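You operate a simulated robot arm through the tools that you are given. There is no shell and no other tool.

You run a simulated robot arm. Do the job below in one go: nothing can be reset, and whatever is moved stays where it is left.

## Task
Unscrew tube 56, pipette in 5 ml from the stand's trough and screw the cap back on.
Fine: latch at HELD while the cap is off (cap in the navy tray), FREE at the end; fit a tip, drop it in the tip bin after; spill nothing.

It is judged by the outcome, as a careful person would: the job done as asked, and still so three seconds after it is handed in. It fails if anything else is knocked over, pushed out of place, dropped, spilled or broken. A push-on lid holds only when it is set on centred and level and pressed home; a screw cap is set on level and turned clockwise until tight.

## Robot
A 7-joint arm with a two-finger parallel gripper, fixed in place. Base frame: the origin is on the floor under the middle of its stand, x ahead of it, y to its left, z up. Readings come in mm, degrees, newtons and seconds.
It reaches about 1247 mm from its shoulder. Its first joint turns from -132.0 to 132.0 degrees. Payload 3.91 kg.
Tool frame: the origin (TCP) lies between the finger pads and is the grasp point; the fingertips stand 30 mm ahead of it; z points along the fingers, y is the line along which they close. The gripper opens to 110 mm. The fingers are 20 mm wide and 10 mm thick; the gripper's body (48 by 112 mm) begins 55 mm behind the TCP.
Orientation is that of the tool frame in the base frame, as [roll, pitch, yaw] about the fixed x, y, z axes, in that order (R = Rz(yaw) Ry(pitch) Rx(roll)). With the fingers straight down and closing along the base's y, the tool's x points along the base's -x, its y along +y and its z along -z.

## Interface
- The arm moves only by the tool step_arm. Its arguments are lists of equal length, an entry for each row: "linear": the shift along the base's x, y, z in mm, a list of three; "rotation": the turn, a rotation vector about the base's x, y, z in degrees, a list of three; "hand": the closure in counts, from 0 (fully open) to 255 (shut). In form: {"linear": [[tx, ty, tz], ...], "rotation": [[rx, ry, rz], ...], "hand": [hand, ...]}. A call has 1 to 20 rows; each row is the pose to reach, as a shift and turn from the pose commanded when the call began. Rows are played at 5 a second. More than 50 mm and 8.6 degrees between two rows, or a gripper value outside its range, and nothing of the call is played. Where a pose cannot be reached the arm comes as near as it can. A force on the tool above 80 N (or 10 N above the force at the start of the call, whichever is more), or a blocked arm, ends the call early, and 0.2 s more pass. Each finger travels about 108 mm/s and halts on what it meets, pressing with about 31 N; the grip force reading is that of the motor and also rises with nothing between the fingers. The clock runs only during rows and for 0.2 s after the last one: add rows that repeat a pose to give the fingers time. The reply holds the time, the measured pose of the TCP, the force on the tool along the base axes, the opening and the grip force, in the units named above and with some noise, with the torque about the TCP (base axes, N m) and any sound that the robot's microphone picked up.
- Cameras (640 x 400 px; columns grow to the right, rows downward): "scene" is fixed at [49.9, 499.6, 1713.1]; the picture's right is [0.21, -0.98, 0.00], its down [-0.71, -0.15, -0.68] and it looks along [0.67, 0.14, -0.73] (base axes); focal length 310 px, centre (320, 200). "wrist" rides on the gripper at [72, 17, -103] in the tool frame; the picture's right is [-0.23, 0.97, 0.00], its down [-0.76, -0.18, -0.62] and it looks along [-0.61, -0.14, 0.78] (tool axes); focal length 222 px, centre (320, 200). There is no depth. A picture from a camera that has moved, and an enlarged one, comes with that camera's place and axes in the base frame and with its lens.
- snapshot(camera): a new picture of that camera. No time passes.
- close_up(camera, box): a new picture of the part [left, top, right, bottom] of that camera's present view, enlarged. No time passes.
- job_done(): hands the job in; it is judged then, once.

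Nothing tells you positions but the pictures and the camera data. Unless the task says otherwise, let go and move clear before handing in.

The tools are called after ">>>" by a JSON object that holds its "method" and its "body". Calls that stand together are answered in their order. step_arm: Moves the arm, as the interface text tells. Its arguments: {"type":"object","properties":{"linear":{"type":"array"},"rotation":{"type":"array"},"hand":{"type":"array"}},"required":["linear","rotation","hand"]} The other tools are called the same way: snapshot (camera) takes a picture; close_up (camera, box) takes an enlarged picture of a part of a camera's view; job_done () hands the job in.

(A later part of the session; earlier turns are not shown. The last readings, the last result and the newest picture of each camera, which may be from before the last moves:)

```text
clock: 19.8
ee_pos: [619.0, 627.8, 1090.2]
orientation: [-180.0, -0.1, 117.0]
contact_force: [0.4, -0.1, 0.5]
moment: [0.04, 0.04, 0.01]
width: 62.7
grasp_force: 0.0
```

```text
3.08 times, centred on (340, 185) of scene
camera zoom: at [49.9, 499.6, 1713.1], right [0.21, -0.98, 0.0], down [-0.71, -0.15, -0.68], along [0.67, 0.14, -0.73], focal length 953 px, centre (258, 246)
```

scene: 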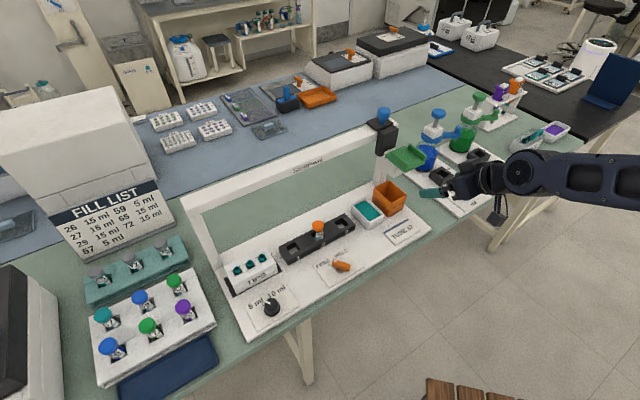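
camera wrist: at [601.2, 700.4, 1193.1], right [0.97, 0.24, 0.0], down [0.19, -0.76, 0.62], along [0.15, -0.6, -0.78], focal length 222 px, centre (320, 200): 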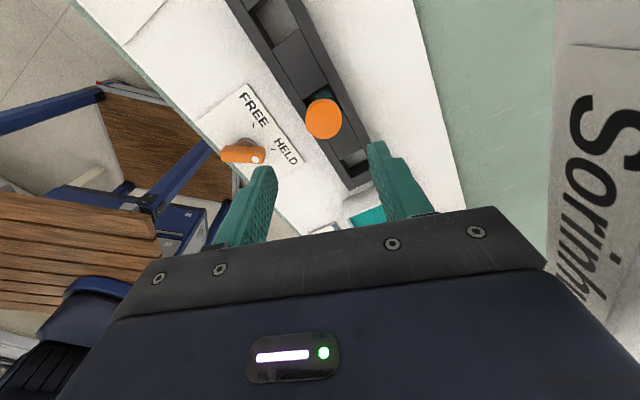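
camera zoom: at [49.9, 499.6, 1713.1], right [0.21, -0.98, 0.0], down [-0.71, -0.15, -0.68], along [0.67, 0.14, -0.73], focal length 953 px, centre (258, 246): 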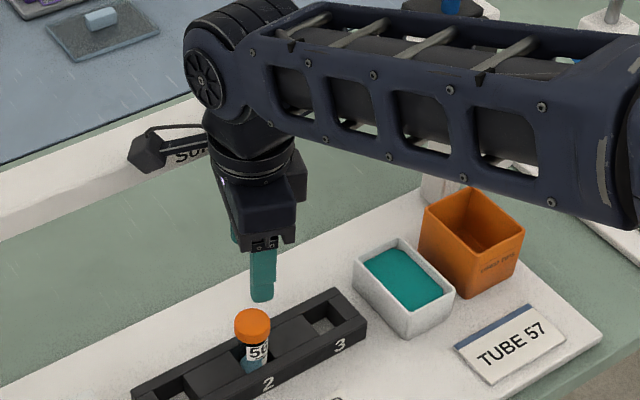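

The joint had no trouble with that turn. I'll check the cap's centre from this orientation too.

>>> {"method": "close_up", "body": {"camera": "wrist", "box": [260, 80, 390, 165]}}

```text
4.71 times, centred on (325, 122) of wrist
camera zoom: at [601.2, 700.4, 1193.1], right [0.97, 0.24, 0.0], down [0.19, -0.76, 0.62], along [0.15, -0.6, -0.78], focal length 1045 px, centre (296, 565)
```

zoom: 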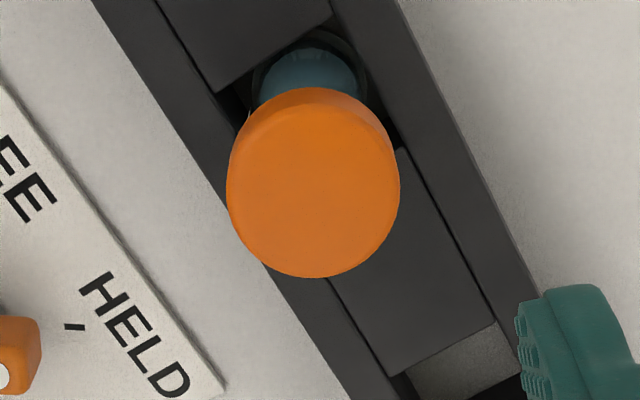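

Combining both views gives a cap axis of about (622, 628.7). I'll correct by 2.5 mm and go down so the fingertips reach just below the cap's lower edge.

>>> {"method": "step_arm", "body": {"linear": [[2.5, 0.3, -20], [2.5, 0.3, -45], [2.5, 0.3, -75], [2.5, 0.3, -97], [2.5, 0.3, -97]], "rotation": [[0, 0, 0], [0, 0, 0], [0, 0, 0], [0, 0, 0], [0, 0, 0]], "hand": [110, 110, 110, 110, 110]}}

>>> {"method": "close_up", "body": {"camera": "wrist", "box": [230, 100, 410, 230]}}

>>> {"method": "close_up", "body": {"camera": "scene", "box": [290, 190, 350, 240]}}

```text
clock: 21.0
ee_pos: [620.5, 628.4, 992.1]
orientation: [-180.0, 0.0, 117.0]
contact_force: [-0.6, -0.3, -0.3]
moment: [-0.03, 0.04, 0.01]
width: 62.6
grasp_force: 0.0
```

```text
3.08 times, centred on (320, 165) of wrist
camera zoom: at [603.0, 700.2, 1095.4], right [0.97, 0.24, 0.0], down [0.19, -0.76, 0.62], along [0.15, -0.6, -0.78], focal length 684 px, centre (320, 308)
```

zoom: 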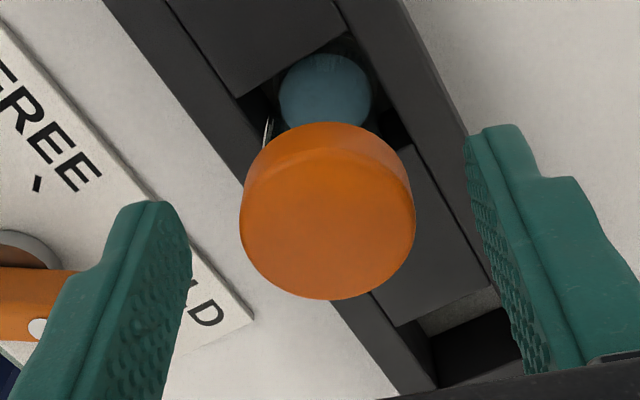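

```text
8.00 times, centred on (320, 215) of scene
camera zoom: at [49.9, 499.6, 1713.1], right [0.21, -0.98, 0.0], down [-0.71, -0.15, -0.68], along [0.67, 0.14, -0.73], focal length 2478 px, centre (320, 80)
```

zoom: 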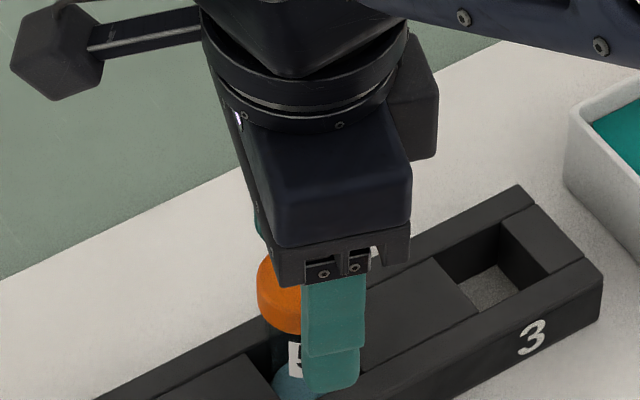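

The cap sits centred between the fingers. I'll close on it.

>>> {"method": "step_arm", "body": {"linear": [[0.8, 0, 0], [0.8, 0, 0], [0.8, 0, 0], [0.8, 0, 0]], "rotation": [[0, 0, 0], [0, 0, 0], [0, 0, 0], [0, 0, 0]], "hand": [160, 200, 255, 255]}}

>>> {"method": "close_up", "body": {"camera": "wrist", "box": [230, 100, 410, 230]}}

```text
clock: 22.0
ee_pos: [622.7, 629.0, 992.4]
orientation: [-180.0, 0.0, 117.0]
contact_force: [6.3, 4.1, 0.3]
moment: [0.12, -0.14, 0.05]
width: 28.8
grasp_force: 30.9
```

```text
3.08 times, centred on (320, 165) of wrist
camera zoom: at [604.2, 700.5, 1095.9], right [0.97, 0.24, 0.0], down [0.19, -0.76, 0.62], along [0.15, -0.6, -0.78], focal length 684 px, centre (320, 308)
```

zoom: 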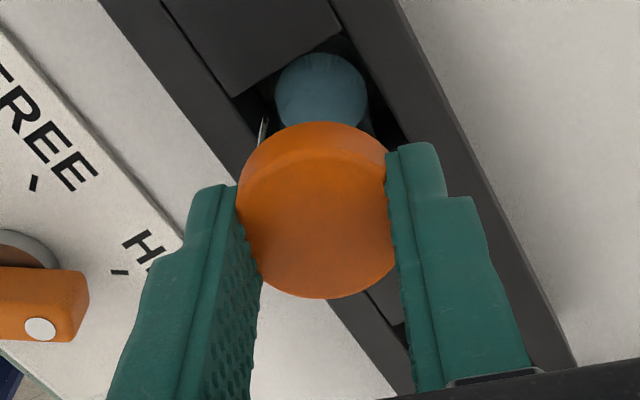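

The grip closed at 28.8 mm, but the cap looks about 34 mm across. I want to be sure I'm on the cap and not the tube, so I'll open, rise 8 mm and regrip to compare.

>>> {"method": "step_arm", "body": {"linear": [[0, 0, 0], [0, 0, 0], [0, 0, 8], [0, 0, 8], [0, 0, 8], [0, 0, 8], [0, 0, 8]], "rotation": [[0, 0, 0], [0, 0, 0], [0, 0, 0], [0, 0, 0], [0, 0, 0], [0, 0, 0], [0, 0, 0]], "hand": [150, 130, 130, 180, 255, 255, 255]}}

>>> {"method": "close_up", "body": {"camera": "wrist", "box": [230, 100, 410, 230]}}

>>> {"method": "close_up", "body": {"camera": "scene", "box": [290, 190, 350, 240]}}

```text
clock: 23.6
ee_pos: [622.0, 629.9, 1000.7]
orientation: [180.0, -0.1, 117.0]
contact_force: [1.6, 0.5, -0.1]
moment: [0.11, -0.13, 0.07]
width: 25.7
grasp_force: 30.9
```

```text
3.08 times, centred on (320, 165) of wrist
camera zoom: at [604.4, 700.7, 1104.1], right [0.97, 0.24, 0.0], down [0.19, -0.76, 0.62], along [0.15, -0.6, -0.78], focal length 684 px, centre (320, 308)
```

zoom: 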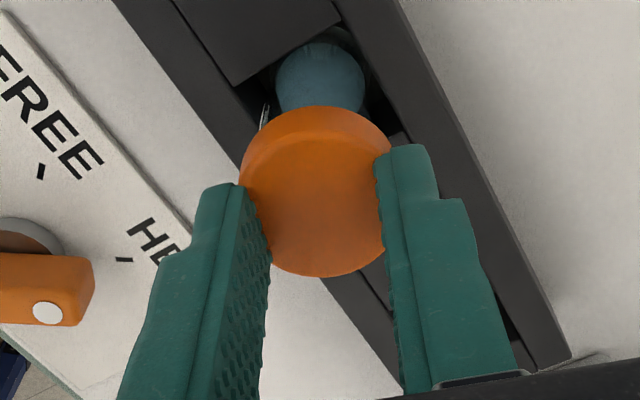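

```text
8.00 times, centred on (320, 215) of scene
camera zoom: at [49.9, 499.6, 1713.1], right [0.21, -0.98, 0.0], down [-0.71, -0.15, -0.68], along [0.67, 0.14, -0.73], focal length 2478 px, centre (320, 80)
```

zoom: 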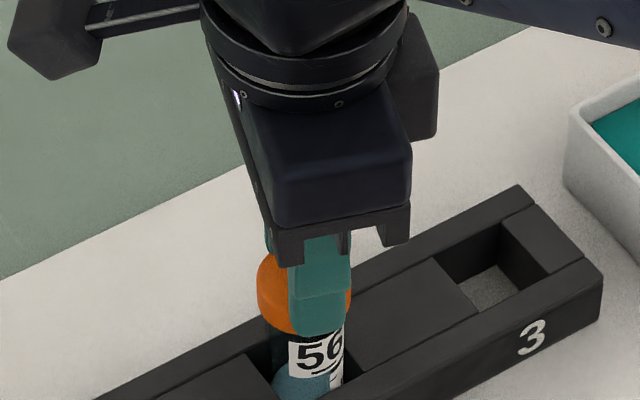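

The width shrank as I rose, so the fingers flex when only their tips hold the cap. I'll open, go lower so the cap sits deeper between the pads, and regrip.

>>> {"method": "step_arm", "body": {"linear": [[0, 0, 0], [0, 0, 0], [0, 0, -10], [0, 0, -20], [0, 0, -20]], "rotation": [[0, 0, 0], [0, 0, 0], [0, 0, 0], [0, 0, 0], [0, 0, 0]], "hand": [150, 125, 125, 125, 125]}}

>>> {"method": "close_up", "body": {"camera": "wrist", "box": [230, 100, 410, 230]}}

>>> {"method": "close_up", "body": {"camera": "scene", "box": [290, 200, 350, 250]}}

```text
clock: 24.8
ee_pos: [622.8, 628.5, 981.0]
orientation: [-180.0, 0.0, 117.0]
contact_force: [0.0, 0.6, 0.7]
moment: [-0.01, 0.01, -0.02]
width: 56.2
grasp_force: 0.2
```

```text
3.08 times, centred on (320, 165) of wrist
camera zoom: at [604.9, 700.6, 1084.4], right [0.97, 0.24, 0.0], down [0.19, -0.76, 0.62], along [0.15, -0.6, -0.78], focal length 684 px, centre (320, 308)
```

zoom: 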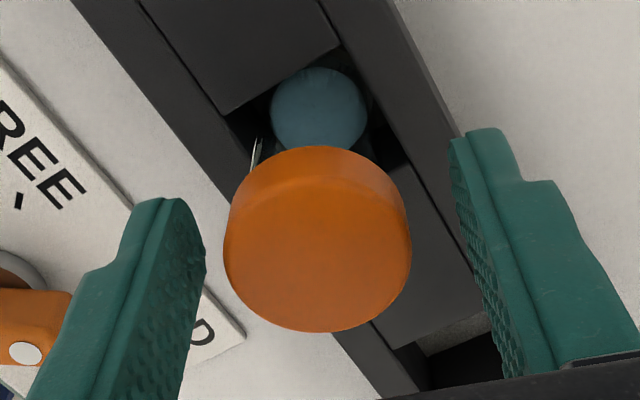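

```text
8.00 times, centred on (320, 225) of scene
camera zoom: at [49.9, 499.6, 1713.1], right [0.21, -0.98, 0.0], down [-0.71, -0.15, -0.68], along [0.67, 0.14, -0.73], focal length 2478 px, centre (320, 0)
```

zoom: 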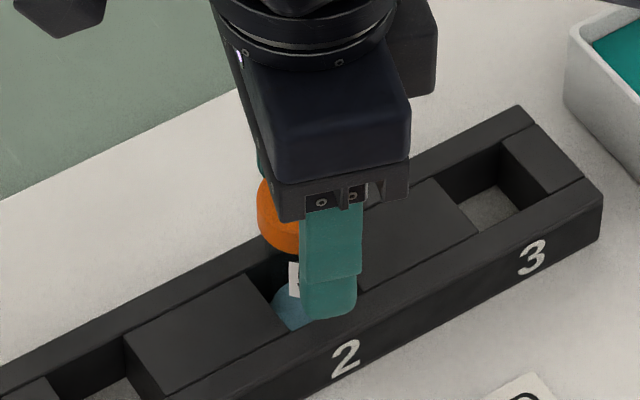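

Still no contact, and the cap is centred between the pads. I'll close again.

>>> {"method": "step_arm", "body": {"linear": [[0, 0, 0], [0, 0, 0], [0, 0, 0], [0, 0, 0]], "rotation": [[0, 0, 0], [0, 0, 0], [0, 0, 0], [0, 0, 0]], "hand": [160, 200, 255, 255]}}

>>> {"method": "close_up", "body": {"camera": "wrist", "box": [230, 100, 410, 230]}}

```text
clock: 25.8
ee_pos: [624.1, 629.0, 981.8]
orientation: [180.0, 0.0, 117.0]
contact_force: [-2.5, -1.1, 0.8]
moment: [-0.04, 0.04, 0.02]
width: 31.0
grasp_force: 31.0
```

```text
3.08 times, centred on (320, 165) of wrist
camera zoom: at [604.8, 700.6, 1084.4], right [0.97, 0.24, 0.0], down [0.19, -0.76, 0.62], along [0.15, -0.6, -0.78], focal length 684 px, centre (320, 308)
```

zoom: 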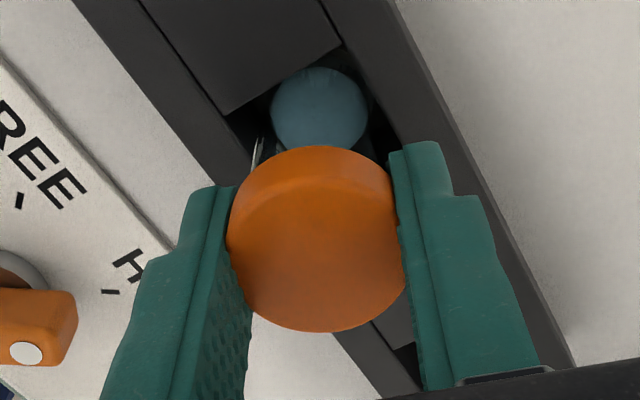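

The cap is gripped firmly with almost no side load. I'll start turning counter-clockwise, watching the vertical force for thread lift.

>>> {"method": "step_arm", "body": {"linear": [[0, 0, 0], [0, 0, 0], [0, 0, 0], [0, 0, 0], [0, 0, 0], [0, 0, 0], [0, 0, 0], [0, 0, 0]], "rotation": [[0, 0, 6], [0, 0, 12], [0, 0, 18], [0, 0, 24], [0, 0, 30], [0, 0, 36], [0, 0, 42], [0, 0, 48]], "hand": [255, 255, 255, 255, 255, 255, 255, 255]}}

>>> {"method": "close_up", "body": {"camera": "wrist", "box": [230, 100, 410, 230]}}

```text
clock: 27.6
ee_pos: [622.7, 629.3, 980.5]
orientation: [180.0, 0.0, 165.1]
contact_force: [-1.2, -0.9, 0.7]
moment: [0.0, 0.07, -0.01]
width: 31.0
grasp_force: 31.2
```

```text
3.08 times, centred on (320, 165) of wrist
camera zoom: at [557.2, 663.7, 1084.5], right [0.47, 0.88, 0.0], down [0.69, -0.37, 0.62], along [0.55, -0.29, -0.78], focal length 684 px, centre (320, 308)
```

zoom: 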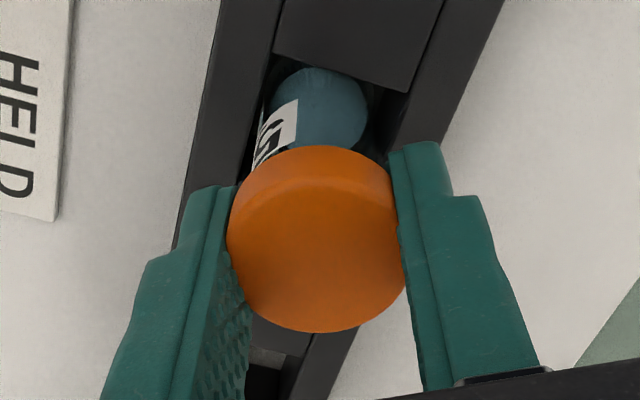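

>>> {"method": "close_up", "body": {"camera": "scene", "box": [290, 200, 350, 250]}}

```text
8.00 times, centred on (320, 225) of scene
camera zoom: at [49.9, 499.6, 1713.1], right [0.21, -0.98, 0.0], down [-0.71, -0.15, -0.68], along [0.67, 0.14, -0.73], focal length 2478 px, centre (320, 0)
```

zoom: 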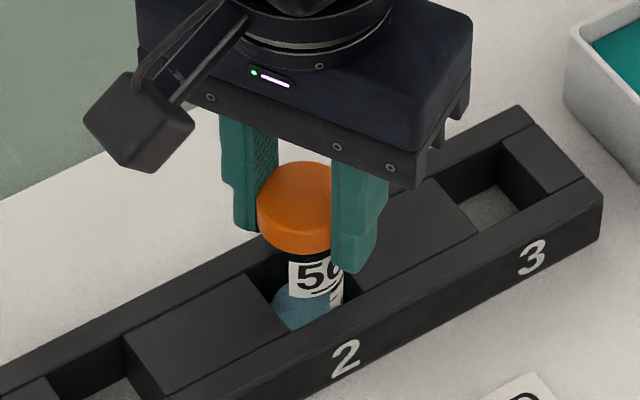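

The label hasn't moved, so the latch is holding the tube while the cap turns. I'll continue the counter-clockwise turn with a slight rise.

>>> {"method": "step_arm", "body": {"linear": [[0, 0, 0], [0, 0, 0.1], [0, 0, 0.2], [0, 0, 0.3], [0, 0, 0.4], [0, 0, 0.4], [0, 0, 0.5], [0, 0, 0.6], [0, 0, 0.7], [0, 0, 0.7], [0, 0, 0.8], [0, 0, 0.9], [0, 0, 1], [0, 0, 1], [0, 0, 1.1], [0, 0, 1.2], [0, 0, 1.2], [0, 0, 1.2], [0, 0, 1.2], [0, 0, 1.2]], "rotation": [[0, 0, 8], [0, 0, 16], [0, 0, 24], [0, 0, 32], [0, 0, 40], [0, 0, 48], [0, 0, 56], [0, 0, 64], [0, 0, 72], [0, 0, 80], [0, 0, 88], [0, 0, 96], [0, 0, 104], [0, 0, 112], [0, 0, 120], [0, 0, 128], [0, 0, 136], [0, 0, 144], [0, 0, 152], [0, 0, 160]], "hand": [255, 255, 255, 255, 255, 255, 255, 255, 255, 255, 255, 255, 255, 255, 255, 255, 255, 255, 255, 255]}}

>>> {"method": "close_up", "body": {"camera": "wrist", "box": [230, 100, 410, 230]}}

>>> {"method": "close_up", "body": {"camera": "scene", "box": [290, 200, 350, 250]}}

```text
clock: 31.8
ee_pos: [624.2, 628.8, 980.6]
orientation: [-180.0, -0.1, -34.9]
contact_force: [-1.2, 1.6, -0.1]
moment: [0.02, 0.05, -0.02]
width: 33.0
grasp_force: 31.0
```

```text
3.08 times, centred on (320, 165) of wrist
camera zoom: at [672.9, 573.1, 1084.6], right [-0.74, -0.67, 0.0], down [-0.52, 0.58, 0.62], along [-0.42, 0.46, -0.78], focal length 684 px, centre (320, 308)
```

zoom: 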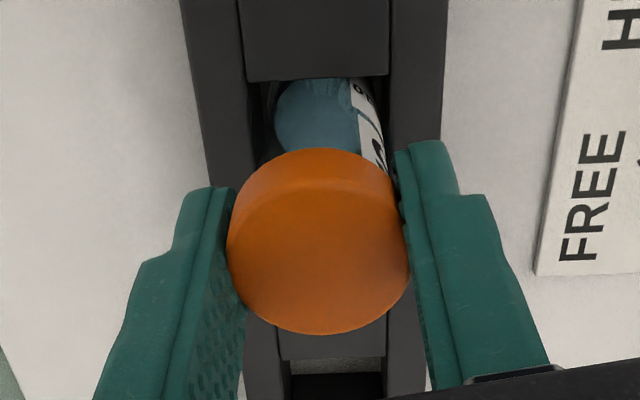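

```text
8.00 times, centred on (320, 225) of scene
camera zoom: at [49.9, 499.6, 1713.1], right [0.21, -0.98, 0.0], down [-0.71, -0.15, -0.68], along [0.67, 0.14, -0.73], focal length 2478 px, centre (320, 0)
```

zoom: 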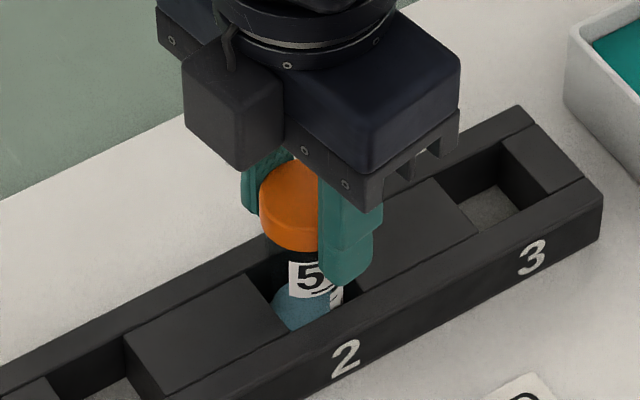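

The tube hasn't turned and the cap has risen a bit after roughly 208°. I'll open, wind the wrist back and regrip for another stroke.

>>> {"method": "step_arm", "body": {"linear": [[0, 0, 0], [0, 0, 0], [0, 0, 0], [0, 0, 0], [0, 0, 0], [0, 0, 0], [0, 0, 0], [0, 0, 0], [0, 0, 0], [0, 0, 0], [0, 0, 0], [0, 0, 0], [0, 0, 0], [0, 0, 0], [0, 0, 0], [0, 0, 0], [0, 0, 0], [0, 0, 0], [0, 0, 0]], "rotation": [[0, 0, 0], [0, 0, 0], [0, 0, -8.5], [0, 0, -17], [0, 0, -25.5], [0, 0, -34], [0, 0, -42.5], [0, 0, -51], [0, 0, -59.5], [0, 0, -68], [0, 0, -76.5], [0, 0, -85], [0, 0, -93.5], [0, 0, -102], [0, 0, -110.5], [0, 0, -119], [0, 0, -127.5], [0, 0, -136], [0, 0, -144.5]], "hand": [160, 125, 125, 125, 125, 125, 125, 125, 125, 125, 125, 125, 125, 125, 125, 125, 125, 125, 125]}}

>>> {"method": "close_up", "body": {"camera": "scene", "box": [290, 200, 350, 250]}}

>>> {"method": "close_up", "body": {"camera": "wrist", "box": [230, 100, 410, 230]}}

```text
clock: 35.8
ee_pos: [622.8, 629.7, 981.0]
orientation: [-179.9, 0.1, -179.6]
contact_force: [0.1, -0.9, 0.4]
moment: [-0.02, 0.03, -0.01]
width: 56.0
grasp_force: 0.0
```

```text
8.00 times, centred on (320, 225) of scene
camera zoom: at [49.9, 499.6, 1713.1], right [0.21, -0.98, 0.0], down [-0.71, -0.15, -0.68], along [0.67, 0.14, -0.73], focal length 2478 px, centre (320, 0)
```

zoom: 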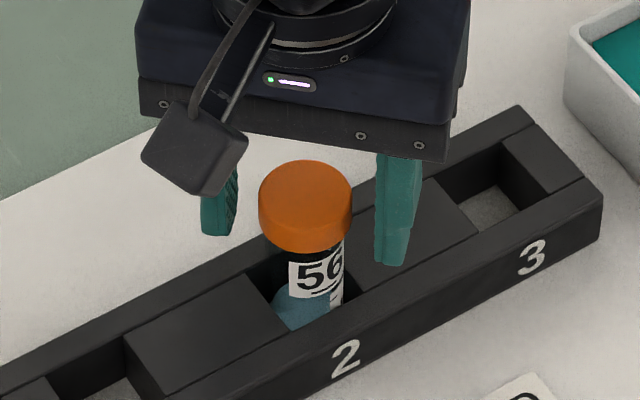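

```text
3.08 times, centred on (320, 165) of wrist
camera zoom: at [550.4, 644.9, 1085.3], right [0.22, 0.98, 0.0], down [0.76, -0.17, 0.62], along [0.61, -0.14, -0.78], focal length 684 px, centre (320, 308)
```

zoom: 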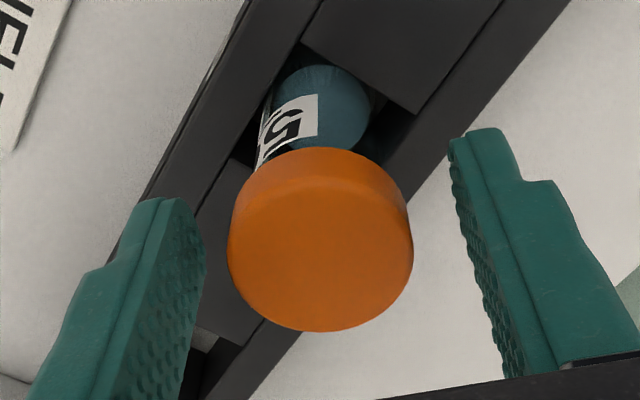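

The cap shows only a small rise, so it's probably still on the thread. I'll wind back the rest of the way, regrip and do another stroke.

>>> {"method": "step_arm", "body": {"linear": [[0, 0, 0], [0, 0, 0], [0, 0, 0], [0, 0, 0], [0, 0, 0], [0, 0, 0], [0, 0, 0], [0, 0, 0], [0, 0, 0], [0, 0, 0], [0, 0, 0]], "rotation": [[0, 0, -8.5], [0, 0, -17], [0, 0, -25.5], [0, 0, -34], [0, 0, -42.5], [0, 0, -51], [0, 0, -59.5], [0, 0, -63.5], [0, 0, -63.5], [0, 0, -63.5], [0, 0, -63.5]], "hand": [125, 125, 125, 125, 125, 125, 125, 160, 200, 255, 255]}}

>>> {"method": "close_up", "body": {"camera": "wrist", "box": [230, 100, 410, 230]}}

```text
clock: 38.2
ee_pos: [623.1, 628.9, 982.6]
orientation: [179.9, 0.0, 117.0]
contact_force: [-0.1, 0.8, 0.1]
moment: [-0.01, 0.0, 0.01]
width: 30.9
grasp_force: 31.1
```

```text
3.08 times, centred on (320, 165) of wrist
camera zoom: at [604.4, 700.7, 1084.7], right [0.97, 0.24, 0.0], down [0.19, -0.76, 0.62], along [0.15, -0.6, -0.78], focal length 684 px, centre (320, 308)
```

zoom: 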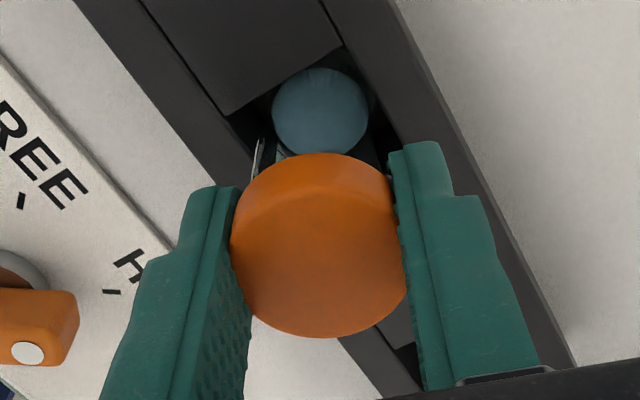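

Against the earlier picture at this same yaw, the cap has risen about 2.3 mm, so it is unscrewing at roughly 4 mm per turn. I'll continue with a matching rise.

>>> {"method": "step_arm", "body": {"linear": [[0, 0, 0.1], [0, 0, 0.2], [0, 0, 0.3], [0, 0, 0.4], [0, 0, 0.5], [0, 0, 0.6], [0, 0, 0.7], [0, 0, 0.8], [0, 0, 0.9], [0, 0, 1], [0, 0, 1.1], [0, 0, 1.2], [0, 0, 1.3], [0, 0, 1.4], [0, 0, 1.5], [0, 0, 1.6], [0, 0, 1.7], [0, 0, 1.8], [0, 0, 1.9], [0, 0, 2]], "rotation": [[0, 0, 8.4], [0, 0, 16.8], [0, 0, 25.2], [0, 0, 33.6], [0, 0, 42], [0, 0, 50.4], [0, 0, 58.8], [0, 0, 67.2], [0, 0, 75.6], [0, 0, 84], [0, 0, 92.4], [0, 0, 100.8], [0, 0, 109.2], [0, 0, 117.6], [0, 0, 126], [0, 0, 134.4], [0, 0, 142.8], [0, 0, 151.2], [0, 0, 159.6], [0, 0, 168]], "hand": [255, 255, 255, 255, 255, 255, 255, 255, 255, 255, 255, 255, 255, 255, 255, 255, 255, 255, 255, 255]}}

>>> {"method": "close_up", "body": {"camera": "wrist", "box": [230, 100, 410, 230]}}

>>> {"method": "close_up", "body": {"camera": "scene", "box": [290, 200, 350, 250]}}

```text
clock: 42.4
ee_pos: [623.3, 629.3, 983.4]
orientation: [179.9, 0.0, -74.9]
contact_force: [-2.5, -0.4, -0.3]
moment: [0.04, 0.07, 0.0]
width: 31.0
grasp_force: 30.8
```

```text
3.08 times, centred on (320, 165) of wrist
camera zoom: at [625.9, 555.0, 1086.9], right [-1.0, -0.04, 0.0], down [-0.03, 0.78, 0.62], along [-0.02, 0.62, -0.78], focal length 684 px, centre (320, 308)
```

zoom: 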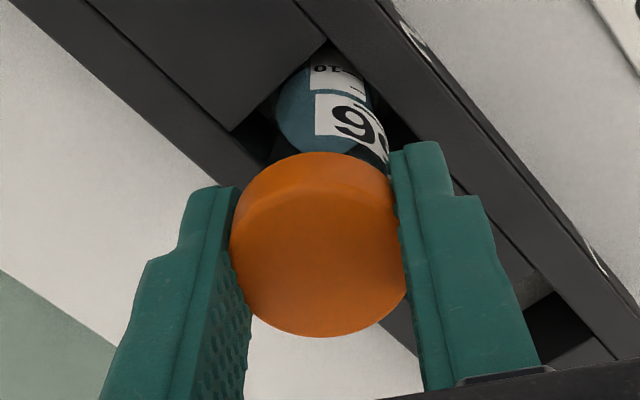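

```text
8.00 times, centred on (320, 225) of scene
camera zoom: at [49.9, 499.6, 1713.1], right [0.21, -0.98, 0.0], down [-0.71, -0.15, -0.68], along [0.67, 0.14, -0.73], focal length 2478 px, centre (320, 0)
```

zoom: 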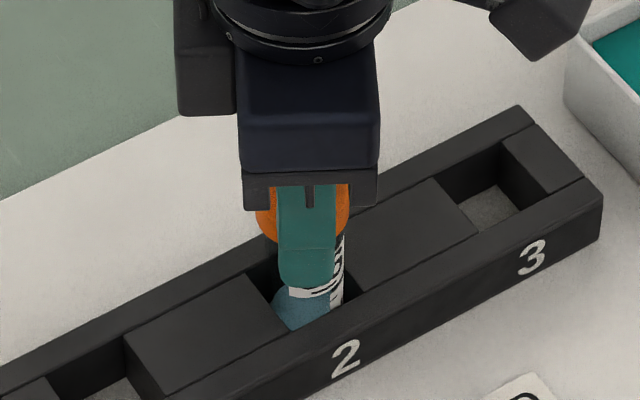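

The cap has now risen roughly 5 mm in the scene view. I'll turn a little further, then try a gentle lift and watch the force.

>>> {"method": "step_arm", "body": {"linear": [[0, 0, 0.1], [0, 0, 0.2], [0, 0, 0.3], [0, 0, 0.4], [0, 0, 0.5], [0, 0, 1.5], [0, 0, 2.5], [0, 0, 2.5]], "rotation": [[0, 0, 8.4], [0, 0, 16.8], [0, 0, 25.2], [0, 0, 33.6], [0, 0, 42], [0, 0, 42], [0, 0, 42], [0, 0, 42]], "hand": [255, 255, 255, 255, 255, 255, 255, 255]}}

>>> {"method": "close_up", "body": {"camera": "wrist", "box": [230, 100, 410, 230]}}

>>> {"method": "close_up", "body": {"camera": "scene", "box": [290, 200, 350, 250]}}

```text
clock: 44.2
ee_pos: [623.6, 628.7, 985.6]
orientation: [180.0, 0.1, -33.1]
contact_force: [0.8, -0.7, -1.2]
moment: [0.0, -0.01, -0.01]
width: 30.9
grasp_force: 30.6
```

```text
3.08 times, centred on (320, 165) of wrist
camera zoom: at [674.6, 575.4, 1089.6], right [-0.72, -0.69, 0.0], down [-0.54, 0.56, 0.62], along [-0.43, 0.45, -0.78], focal length 684 px, centre (320, 308)
```

zoom: 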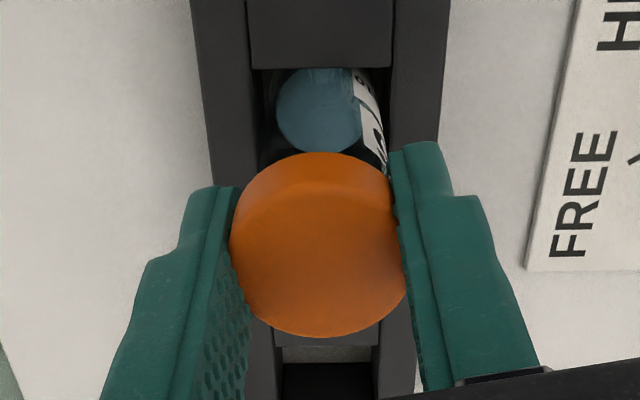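

```text
8.00 times, centred on (320, 225) of scene
camera zoom: at [49.9, 499.6, 1713.1], right [0.21, -0.98, 0.0], down [-0.71, -0.15, -0.68], along [0.67, 0.14, -0.73], focal length 2478 px, centre (320, 0)
```

zoom: 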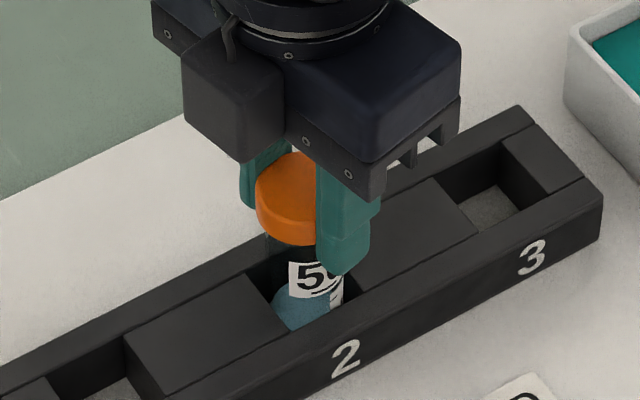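

The cap came up with almost no force and the label stayed at the same height, so it looks free. I'll lift slowly and watch the tube.

>>> {"method": "step_arm", "body": {"linear": [[0, 0, 3], [0, 0, 7], [0, 0, 12], [0, 0, 12]], "rotation": [[0, 0, 0], [0, 0, 0], [0, 0, 0], [0, 0, 0]], "hand": [255, 255, 255, 255]}}

>>> {"method": "close_up", "body": {"camera": "scene", "box": [290, 200, 350, 250]}}

```text
clock: 45.2
ee_pos: [623.0, 630.4, 997.7]
orientation: [-180.0, -0.1, -33.0]
contact_force: [-0.1, 0.4, -0.6]
moment: [0.02, -0.02, 0.0]
width: 32.6
grasp_force: 30.9
```

```text
8.00 times, centred on (320, 225) of scene
camera zoom: at [49.9, 499.6, 1713.1], right [0.21, -0.98, 0.0], down [-0.71, -0.15, -0.68], along [0.67, 0.14, -0.73], focal length 2478 px, centre (320, 0)
```

zoom: 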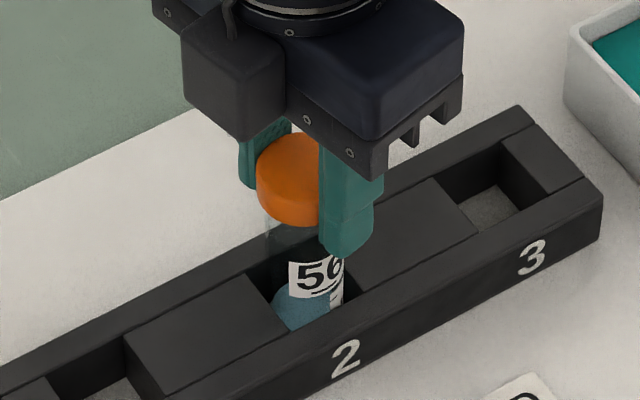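

The cap is off and the tube hasn't moved, but the fingertips reach about 12 mm below the cap, which would make it drop when set down. I'll rest it back on the neck, regrip 10 mm higher and lift again.

>>> {"method": "step_arm", "body": {"linear": [[0, 0, -5], [0, 0, -10], [0, 0, -13], [0, 0, -13], [0, 0, -13], [0, 0, -13], [0, 0, -8], [0, 0, -3], [0, 0, -3], [0, 0, -3], [0, 0, -3], [0, 0, -3]], "rotation": [[0, 0, 0], [0, 0, 0], [0, 0, 0], [0, 0, 0], [0, 0, 0], [0, 0, 0], [0, 0, 0], [0, 0, 0], [0, 0, 0], [0, 0, 0], [0, 0, 0], [0, 0, 0]], "hand": [255, 255, 255, 200, 170, 140, 140, 140, 180, 255, 255, 255]}}

>>> {"method": "close_up", "body": {"camera": "scene", "box": [290, 200, 350, 250]}}

>>> {"method": "close_up", "body": {"camera": "wrist", "box": [230, 100, 410, 230]}}

```text
clock: 47.8
ee_pos: [623.6, 629.4, 995.0]
orientation: [-180.0, 0.1, -33.1]
contact_force: [-1.4, -0.7, -0.4]
moment: [-0.03, 0.01, 0.02]
width: 31.4
grasp_force: 30.9
```

```text
8.00 times, centred on (320, 225) of scene
camera zoom: at [49.9, 499.6, 1713.1], right [0.21, -0.98, 0.0], down [-0.71, -0.15, -0.68], along [0.67, 0.14, -0.73], focal length 2478 px, centre (320, 0)
```

zoom: 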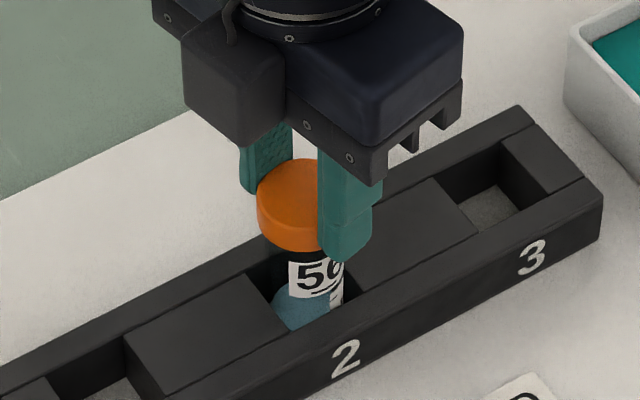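

```text
3.08 times, centred on (320, 165) of wrist
camera zoom: at [674.5, 575.0, 1098.5], right [-0.72, -0.69, 0.0], down [-0.54, 0.56, 0.62], along [-0.43, 0.45, -0.78], focal length 684 px, centre (320, 308)
```

zoom: 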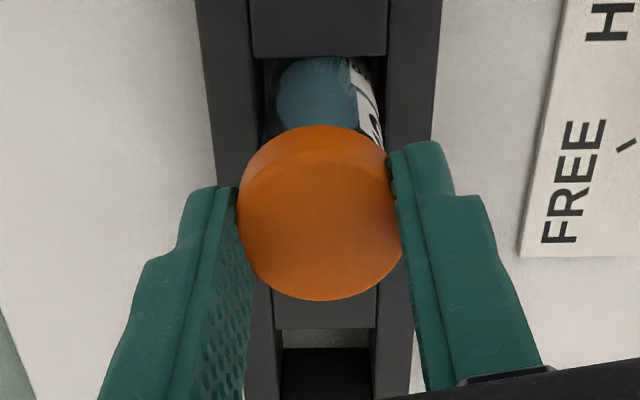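

The cap is resting on the neck and the fingertips now reach only about 2 mm below it. I'll regrip 5 mm higher still so the cap touches down first.

>>> {"method": "step_arm", "body": {"linear": [[0, 0, 0], [0, 0, 0], [0, 0, 5], [0, 0, 5], [0, 0, 5], [0, 0, 5], [0, 0, 5]], "rotation": [[0, 0, 0], [0, 0, 0], [0, 0, 0], [0, 0, 0], [0, 0, 0], [0, 0, 0], [0, 0, 0]], "hand": [170, 140, 140, 180, 255, 255, 255]}}

>>> {"method": "close_up", "body": {"camera": "wrist", "box": [230, 100, 410, 230]}}

```text
clock: 49.4
ee_pos: [622.3, 628.2, 999.0]
orientation: [-180.0, 0.0, -33.0]
contact_force: [-1.6, -2.4, 0.5]
moment: [-0.07, 0.05, 0.03]
width: 31.5
grasp_force: 30.5
```

```text
3.08 times, centred on (320, 165) of wrist
camera zoom: at [674.7, 574.9, 1103.2], right [-0.72, -0.69, 0.0], down [-0.54, 0.56, 0.62], along [-0.43, 0.45, -0.78], focal length 684 px, centre (320, 308)
```

zoom: 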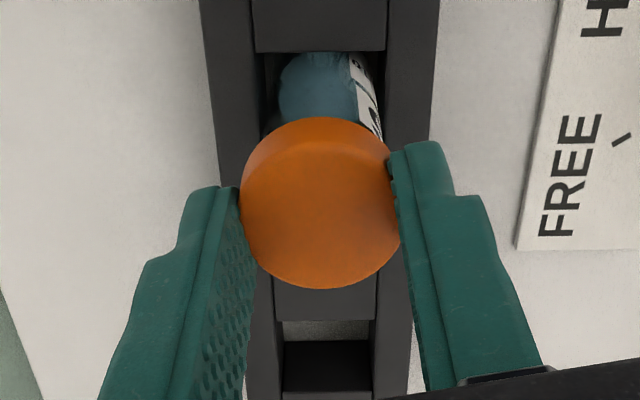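

The grip is good at 31.5 mm with the tips slightly above the cap's lower edge. I'll lift straight up, then swing the wrist inward, away from the bar.

>>> {"method": "step_arm", "body": {"linear": [[0, 0, 5], [0, 0, 15], [0, 0, 30], [0, 0, 45], [0, 0, 60], [-5, -5, 75], [-15, -15, 85], [-30, -30, 85], [-45, -45, 85], [-60, -60, 85], [-75, -75, 85], [-90, -80, 85], [-110, -80, 85], [-130, -75, 85], [-150, -60, 85], [-170, -40, 85]], "rotation": [[0, 0, 0], [0, 0, 0], [0, 0, 0], [0, 0, -7], [0, 0, -14], [0, 0, -21], [0, 0, -28], [0, 0, -35], [0, 0, -42], [0, 0, -49], [0, 0, -56], [0, 0, -63], [0, 0, -69], [0, 0, -69], [0, 0, -69], [0, 0, -69]], "hand": [255, 255, 255, 255, 255, 255, 255, 255, 255, 255, 255, 255, 255, 255, 255, 255]}}

>>> {"method": "snapshot", "body": {"camera": "wrist"}}

>>> {"method": "close_up", "body": {"camera": "scene", "box": [240, 160, 400, 280]}}

```text
clock: 52.8
ee_pos: [456.1, 588.6, 1083.5]
orientation: [180.0, -0.1, -102.1]
contact_force: [-0.5, 1.0, -0.4]
moment: [0.0, 0.03, 0.0]
width: 0.1
grasp_force: 30.8
```

```text
taken
camera wrist: at [423.0, 520.7, 1187.2], right [-0.9, 0.43, 0.0], down [0.33, 0.71, 0.62], along [0.27, 0.56, -0.78], focal length 222 px, centre (320, 200)
```

wrist: 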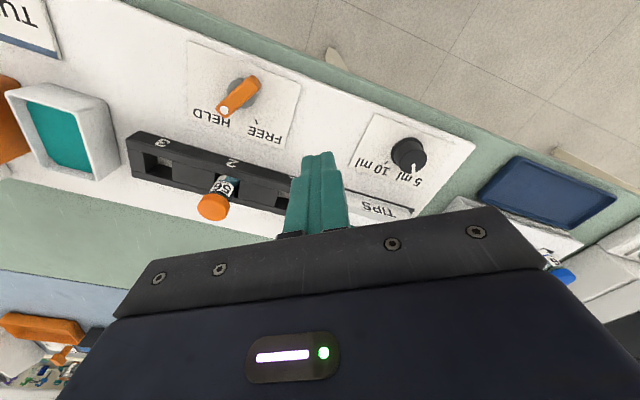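

```text
3.33 times, centred on (320, 220) of scene
camera zoom: at [49.9, 499.6, 1713.1], right [0.21, -0.98, 0.0], down [-0.71, -0.15, -0.68], along [0.67, 0.14, -0.73], focal length 1032 px, centre (320, 133)
```

zoom: 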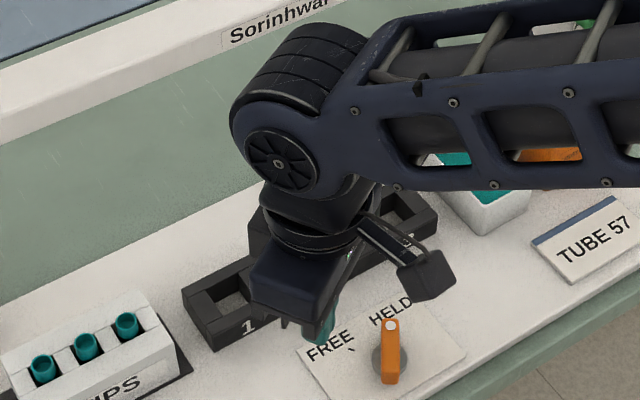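

The grip slipped off and the cap stayed behind on the tube. I'll look closely at its state.

>>> {"method": "close_up", "body": {"camera": "wrist", "box": [170, 150, 270, 230]}}

>>> {"method": "close_up", "body": {"camera": "wrist", "box": [470, 140, 630, 240]}}

```text
5.00 times, centred on (220, 190) of wrist
camera zoom: at [423.0, 520.7, 1187.2], right [-0.9, 0.43, 0.0], down [0.33, 0.71, 0.62], along [0.27, 0.56, -0.78], focal length 1111 px, centre (820, 250)
```

zoom: 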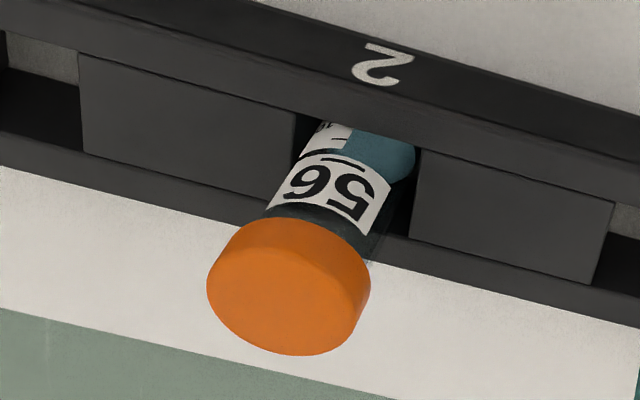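

```text
4.00 times, centred on (550, 190) of wrist
camera zoom: at [423.0, 520.7, 1187.2], right [-0.9, 0.43, 0.0], down [0.33, 0.71, 0.62], along [0.27, 0.56, -0.78], focal length 888 px, centre (-600, 240)
```

zoom: 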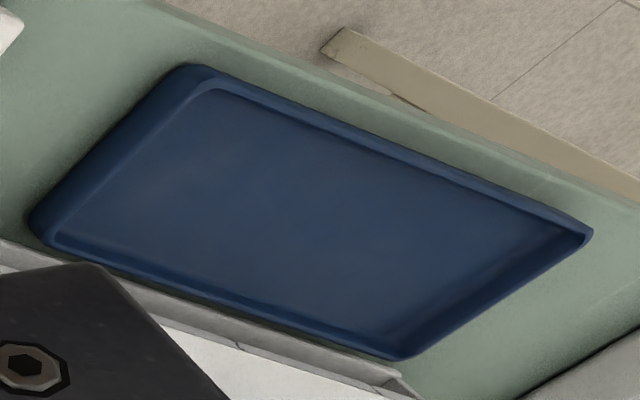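

The cap is still sitting level on the neck, so nothing is lost. I'll go back, keeping this yaw, and regrip deeper at about z 989 where the hold is firmer.

>>> {"method": "step_arm", "body": {"linear": [[0, 0, 0], [30, 7, 0], [65, 16, 0], [100, 25, 0], [135, 33, 0], [168, 41, 0], [168, 41, -30], [168, 41, -60], [168, 41, -60]], "rotation": [[0, 0, 0], [0, 0, 0], [0, 0, 0], [0, 0, 0], [0, 0, 0], [0, 0, 0], [0, 0, 0], [0, 0, 0], [0, 0, 0]], "hand": [200, 125, 125, 125, 125, 125, 125, 125, 125]}}

>>> {"method": "close_up", "body": {"camera": "wrist", "box": [230, 100, 410, 230]}}

>>> {"method": "close_up", "body": {"camera": "scene", "box": [290, 200, 350, 250]}}

```text
clock: 54.8
ee_pos: [621.1, 630.3, 1023.6]
orientation: [-179.9, 0.0, -101.9]
contact_force: [-0.1, 0.8, 0.3]
moment: [0.02, 0.03, 0.0]
width: 56.3
grasp_force: 0.0
```

```text
3.08 times, centred on (320, 165) of wrist
camera zoom: at [589.8, 561.8, 1127.3], right [-0.91, 0.42, 0.0], down [0.33, 0.71, 0.62], along [0.26, 0.56, -0.78], focal length 684 px, centre (320, 308)
```

zoom: 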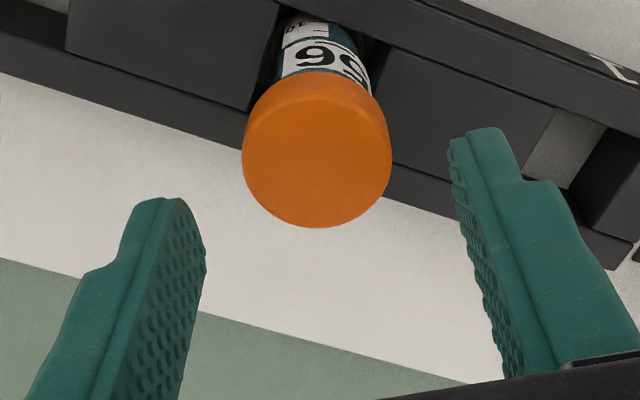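

```text
8.00 times, centred on (320, 225) of scene
camera zoom: at [49.9, 499.6, 1713.1], right [0.21, -0.98, 0.0], down [-0.71, -0.15, -0.68], along [0.67, 0.14, -0.73], focal length 2478 px, centre (320, 0)
```

zoom: 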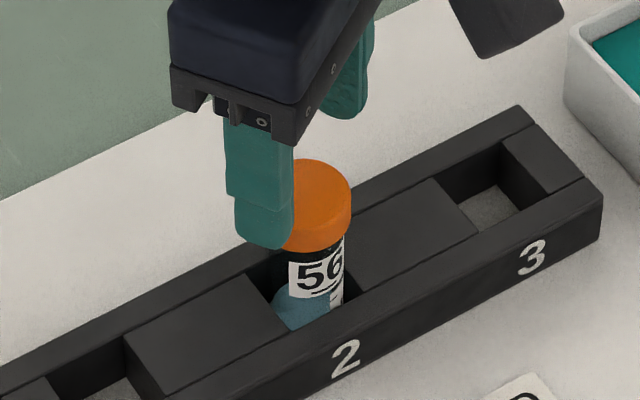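

The cap is centred between the fingers. I'll descend, close and try a short lift while watching the grip width and force.

>>> {"method": "step_arm", "body": {"linear": [[0, 0, -12], [0, 0, -24], [0, 0, -36], [0, 0, -36], [0, 0, -36], [0, 0, -36], [0, 0, -36], [0, 0, -36]], "rotation": [[0, 0, 0], [0, 0, 0], [0, 0, 0], [0, 0, 0], [0, 0, 0], [0, 0, 0], [0, 0, 0], [0, 0, 0]], "hand": [125, 125, 125, 160, 200, 255, 255, 255]}}

>>> {"method": "close_up", "body": {"camera": "wrist", "box": [230, 100, 410, 230]}}

```text
clock: 56.6
ee_pos: [622.0, 630.6, 988.6]
orientation: [180.0, 0.0, -102.0]
contact_force: [8.1, -1.3, 0.6]
moment: [-0.05, -0.15, 0.02]
width: 31.4
grasp_force: 30.7
```

```text
3.08 times, centred on (320, 165) of wrist
camera zoom: at [590.3, 562.3, 1092.3], right [-0.91, 0.43, 0.0], down [0.33, 0.71, 0.62], along [0.26, 0.56, -0.78], focal length 684 px, centre (320, 308)
```

zoom: 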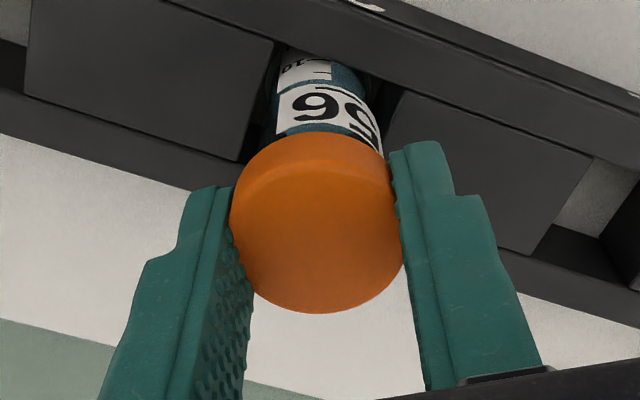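

>>> {"method": "step_arm", "body": {"linear": [[0.7, 0, 0], [1.3, 0, 0], [1.3, 0, 1.5], [1.3, 0, 3], [1.3, 0, 3]], "rotation": [[0, 0, 0], [0, 0, 0], [0, 0, 0], [0, 0, 0], [0, 0, 0]], "hand": [255, 255, 255, 255, 255]}}

>>> {"method": "close_up", "body": {"camera": "wrist", "box": [230, 100, 410, 230]}}

>>> {"method": "close_up", "body": {"camera": "scene", "box": [290, 200, 350, 250]}}

```text
clock: 57.8
ee_pos: [621.8, 630.5, 990.3]
orientation: [179.9, -0.2, -101.9]
contact_force: [3.5, 2.5, -21.5]
moment: [0.12, -0.04, 0.0]
width: 31.2
grasp_force: 31.0
```

```text
3.08 times, centred on (320, 165) of wrist
camera zoom: at [590.7, 562.4, 1093.6], right [-0.91, 0.42, 0.0], down [0.33, 0.71, 0.62], along [0.26, 0.56, -0.78], focal length 684 px, centre (320, 308)
```

zoom: 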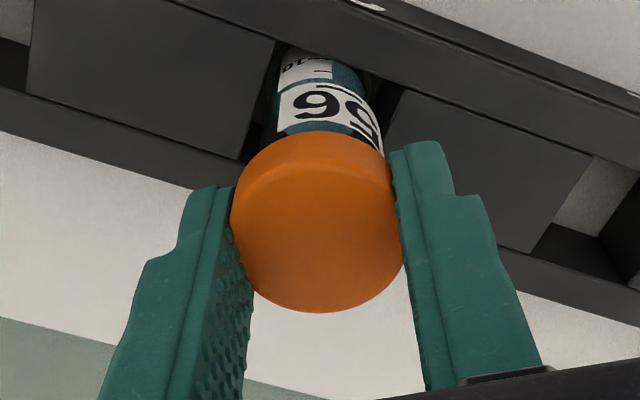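

```text
8.00 times, centred on (320, 225) of scene
camera zoom: at [49.9, 499.6, 1713.1], right [0.21, -0.98, 0.0], down [-0.71, -0.15, -0.68], along [0.67, 0.14, -0.73], focal length 2478 px, centre (320, 0)
```

zoom: 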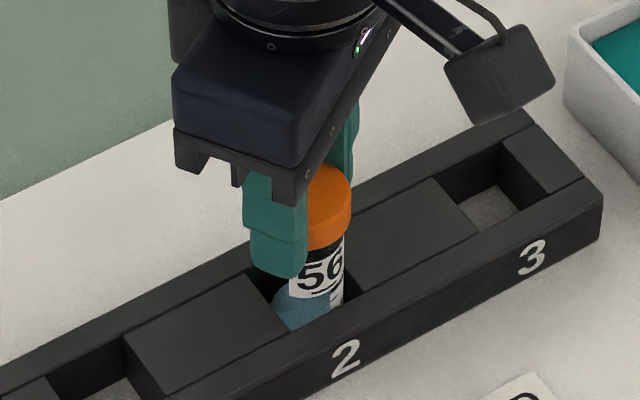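

The lift met about 21 N, so resting the cap on the neck re-engaged its thread. I'll lower back, rewind the wrist and unscrew it again from this better grip height.

>>> {"method": "step_arm", "body": {"linear": [[0, 0, -2], [0, 0, -3], [0, 0, -3], [0, 0, -3], [0, 0, -3], [0, 0, -3], [0, 0, -3], [0, 0, -3], [0, 0, -3], [0, 0, -3], [0, 0, -3], [0, 0, -3], [0, 0, -3], [0, 0, -3], [0, 0, -3], [0, 0, -3], [0, 0, -3], [0, 0, -3], [0, 0, -3], [0, 0, -3]], "rotation": [[0, 0, 0], [0, 0, 0], [0, 0, 0], [0, 0, -8.4], [0, 0, -16.8], [0, 0, -25.2], [0, 0, -33.6], [0, 0, -42], [0, 0, -50.4], [0, 0, -58.8], [0, 0, -67.2], [0, 0, -75.6], [0, 0, -84], [0, 0, -92.4], [0, 0, -100.8], [0, 0, -109.2], [0, 0, -117.6], [0, 0, -126], [0, 0, -134.4], [0, 0, -141]], "hand": [255, 180, 125, 125, 125, 125, 125, 125, 125, 125, 125, 125, 125, 125, 125, 125, 125, 125, 125, 125]}}

>>> {"method": "close_up", "body": {"camera": "wrist", "box": [230, 100, 410, 230]}}

```text
clock: 62.0
ee_pos: [622.9, 630.8, 990.1]
orientation: [179.9, 0.0, 116.9]
contact_force: [-0.4, 0.3, 0.7]
moment: [0.01, 0.01, 0.0]
width: 56.3
grasp_force: 0.1
```

```text
3.08 times, centred on (320, 165) of wrist
camera zoom: at [604.7, 701.9, 1092.6], right [0.97, 0.24, 0.0], down [0.19, -0.76, 0.62], along [0.15, -0.6, -0.78], focal length 684 px, centre (320, 308)
```

zoom: 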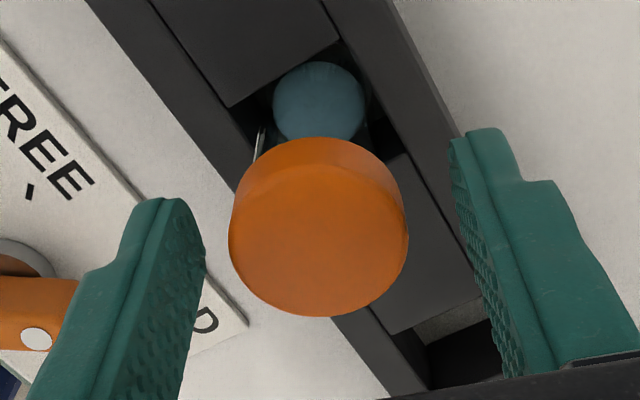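

>>> {"method": "step_arm", "body": {"linear": [[0.3, -1, 0], [0.3, -1, 0], [0.3, -1, 0], [0.3, -1, 0.1], [0.3, -1, 0.2], [0.3, -1, 0.3], [0.3, -1, 0.4], [0.3, -1, 0.5], [0.3, -1, 0.6], [0.3, -1, 0.7], [0.3, -1, 0.8], [0.3, -1, 0.9], [0.3, -1, 1], [0.3, -1, 1.1], [0.3, -1, 1.2], [0.3, -1, 1.3], [0.3, -1, 1.4], [0.3, -1, 1.5], [0.3, -1, 1.6], [0.3, -1, 1.7]], "rotation": [[0, 0, 0], [0, 0, 0], [0, 0, 0], [0, 0, 8.4], [0, 0, 16.8], [0, 0, 25.2], [0, 0, 33.6], [0, 0, 42], [0, 0, 50.4], [0, 0, 58.8], [0, 0, 67.2], [0, 0, 75.6], [0, 0, 84], [0, 0, 92.4], [0, 0, 100.8], [0, 0, 109.2], [0, 0, 117.6], [0, 0, 126], [0, 0, 134.4], [0, 0, 142.8]], "hand": [180, 255, 255, 255, 255, 255, 255, 255, 255, 255, 255, 255, 255, 255, 255, 255, 255, 255, 255, 255]}}

>>> {"method": "close_up", "body": {"camera": "wrist", "box": [230, 100, 410, 230]}}

>>> {"method": "close_up", "body": {"camera": "scene", "box": [290, 200, 350, 250]}}

```text
clock: 66.2
ee_pos: [621.4, 627.9, 990.0]
orientation: [180.0, -0.2, -100.1]
contact_force: [-0.8, -1.4, -0.9]
moment: [0.0, 0.04, -0.4]
width: 29.7
grasp_force: 30.4
```

```text
3.08 times, centred on (320, 165) of wrist
camera zoom: at [592.8, 560.1, 1093.9], right [-0.92, 0.39, 0.0], down [0.31, 0.72, 0.62], along [0.25, 0.57, -0.78], focal length 684 px, centre (320, 308)
```

zoom: 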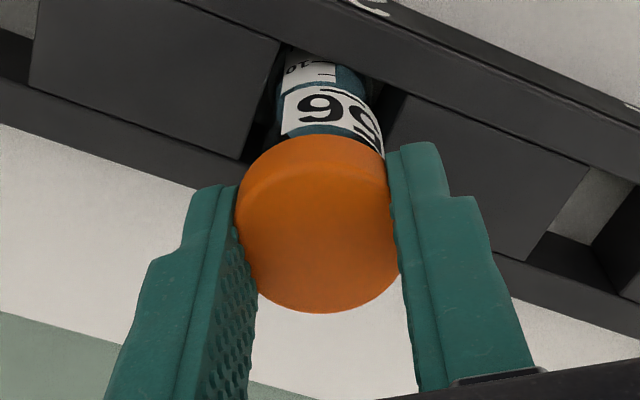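

```text
8.00 times, centred on (320, 225) of scene
camera zoom: at [49.9, 499.6, 1713.1], right [0.21, -0.98, 0.0], down [-0.71, -0.15, -0.68], along [0.67, 0.14, -0.73], focal length 2478 px, centre (320, 0)
```

zoom: 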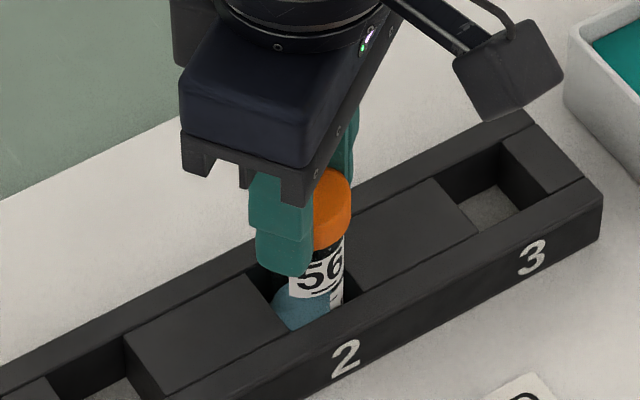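

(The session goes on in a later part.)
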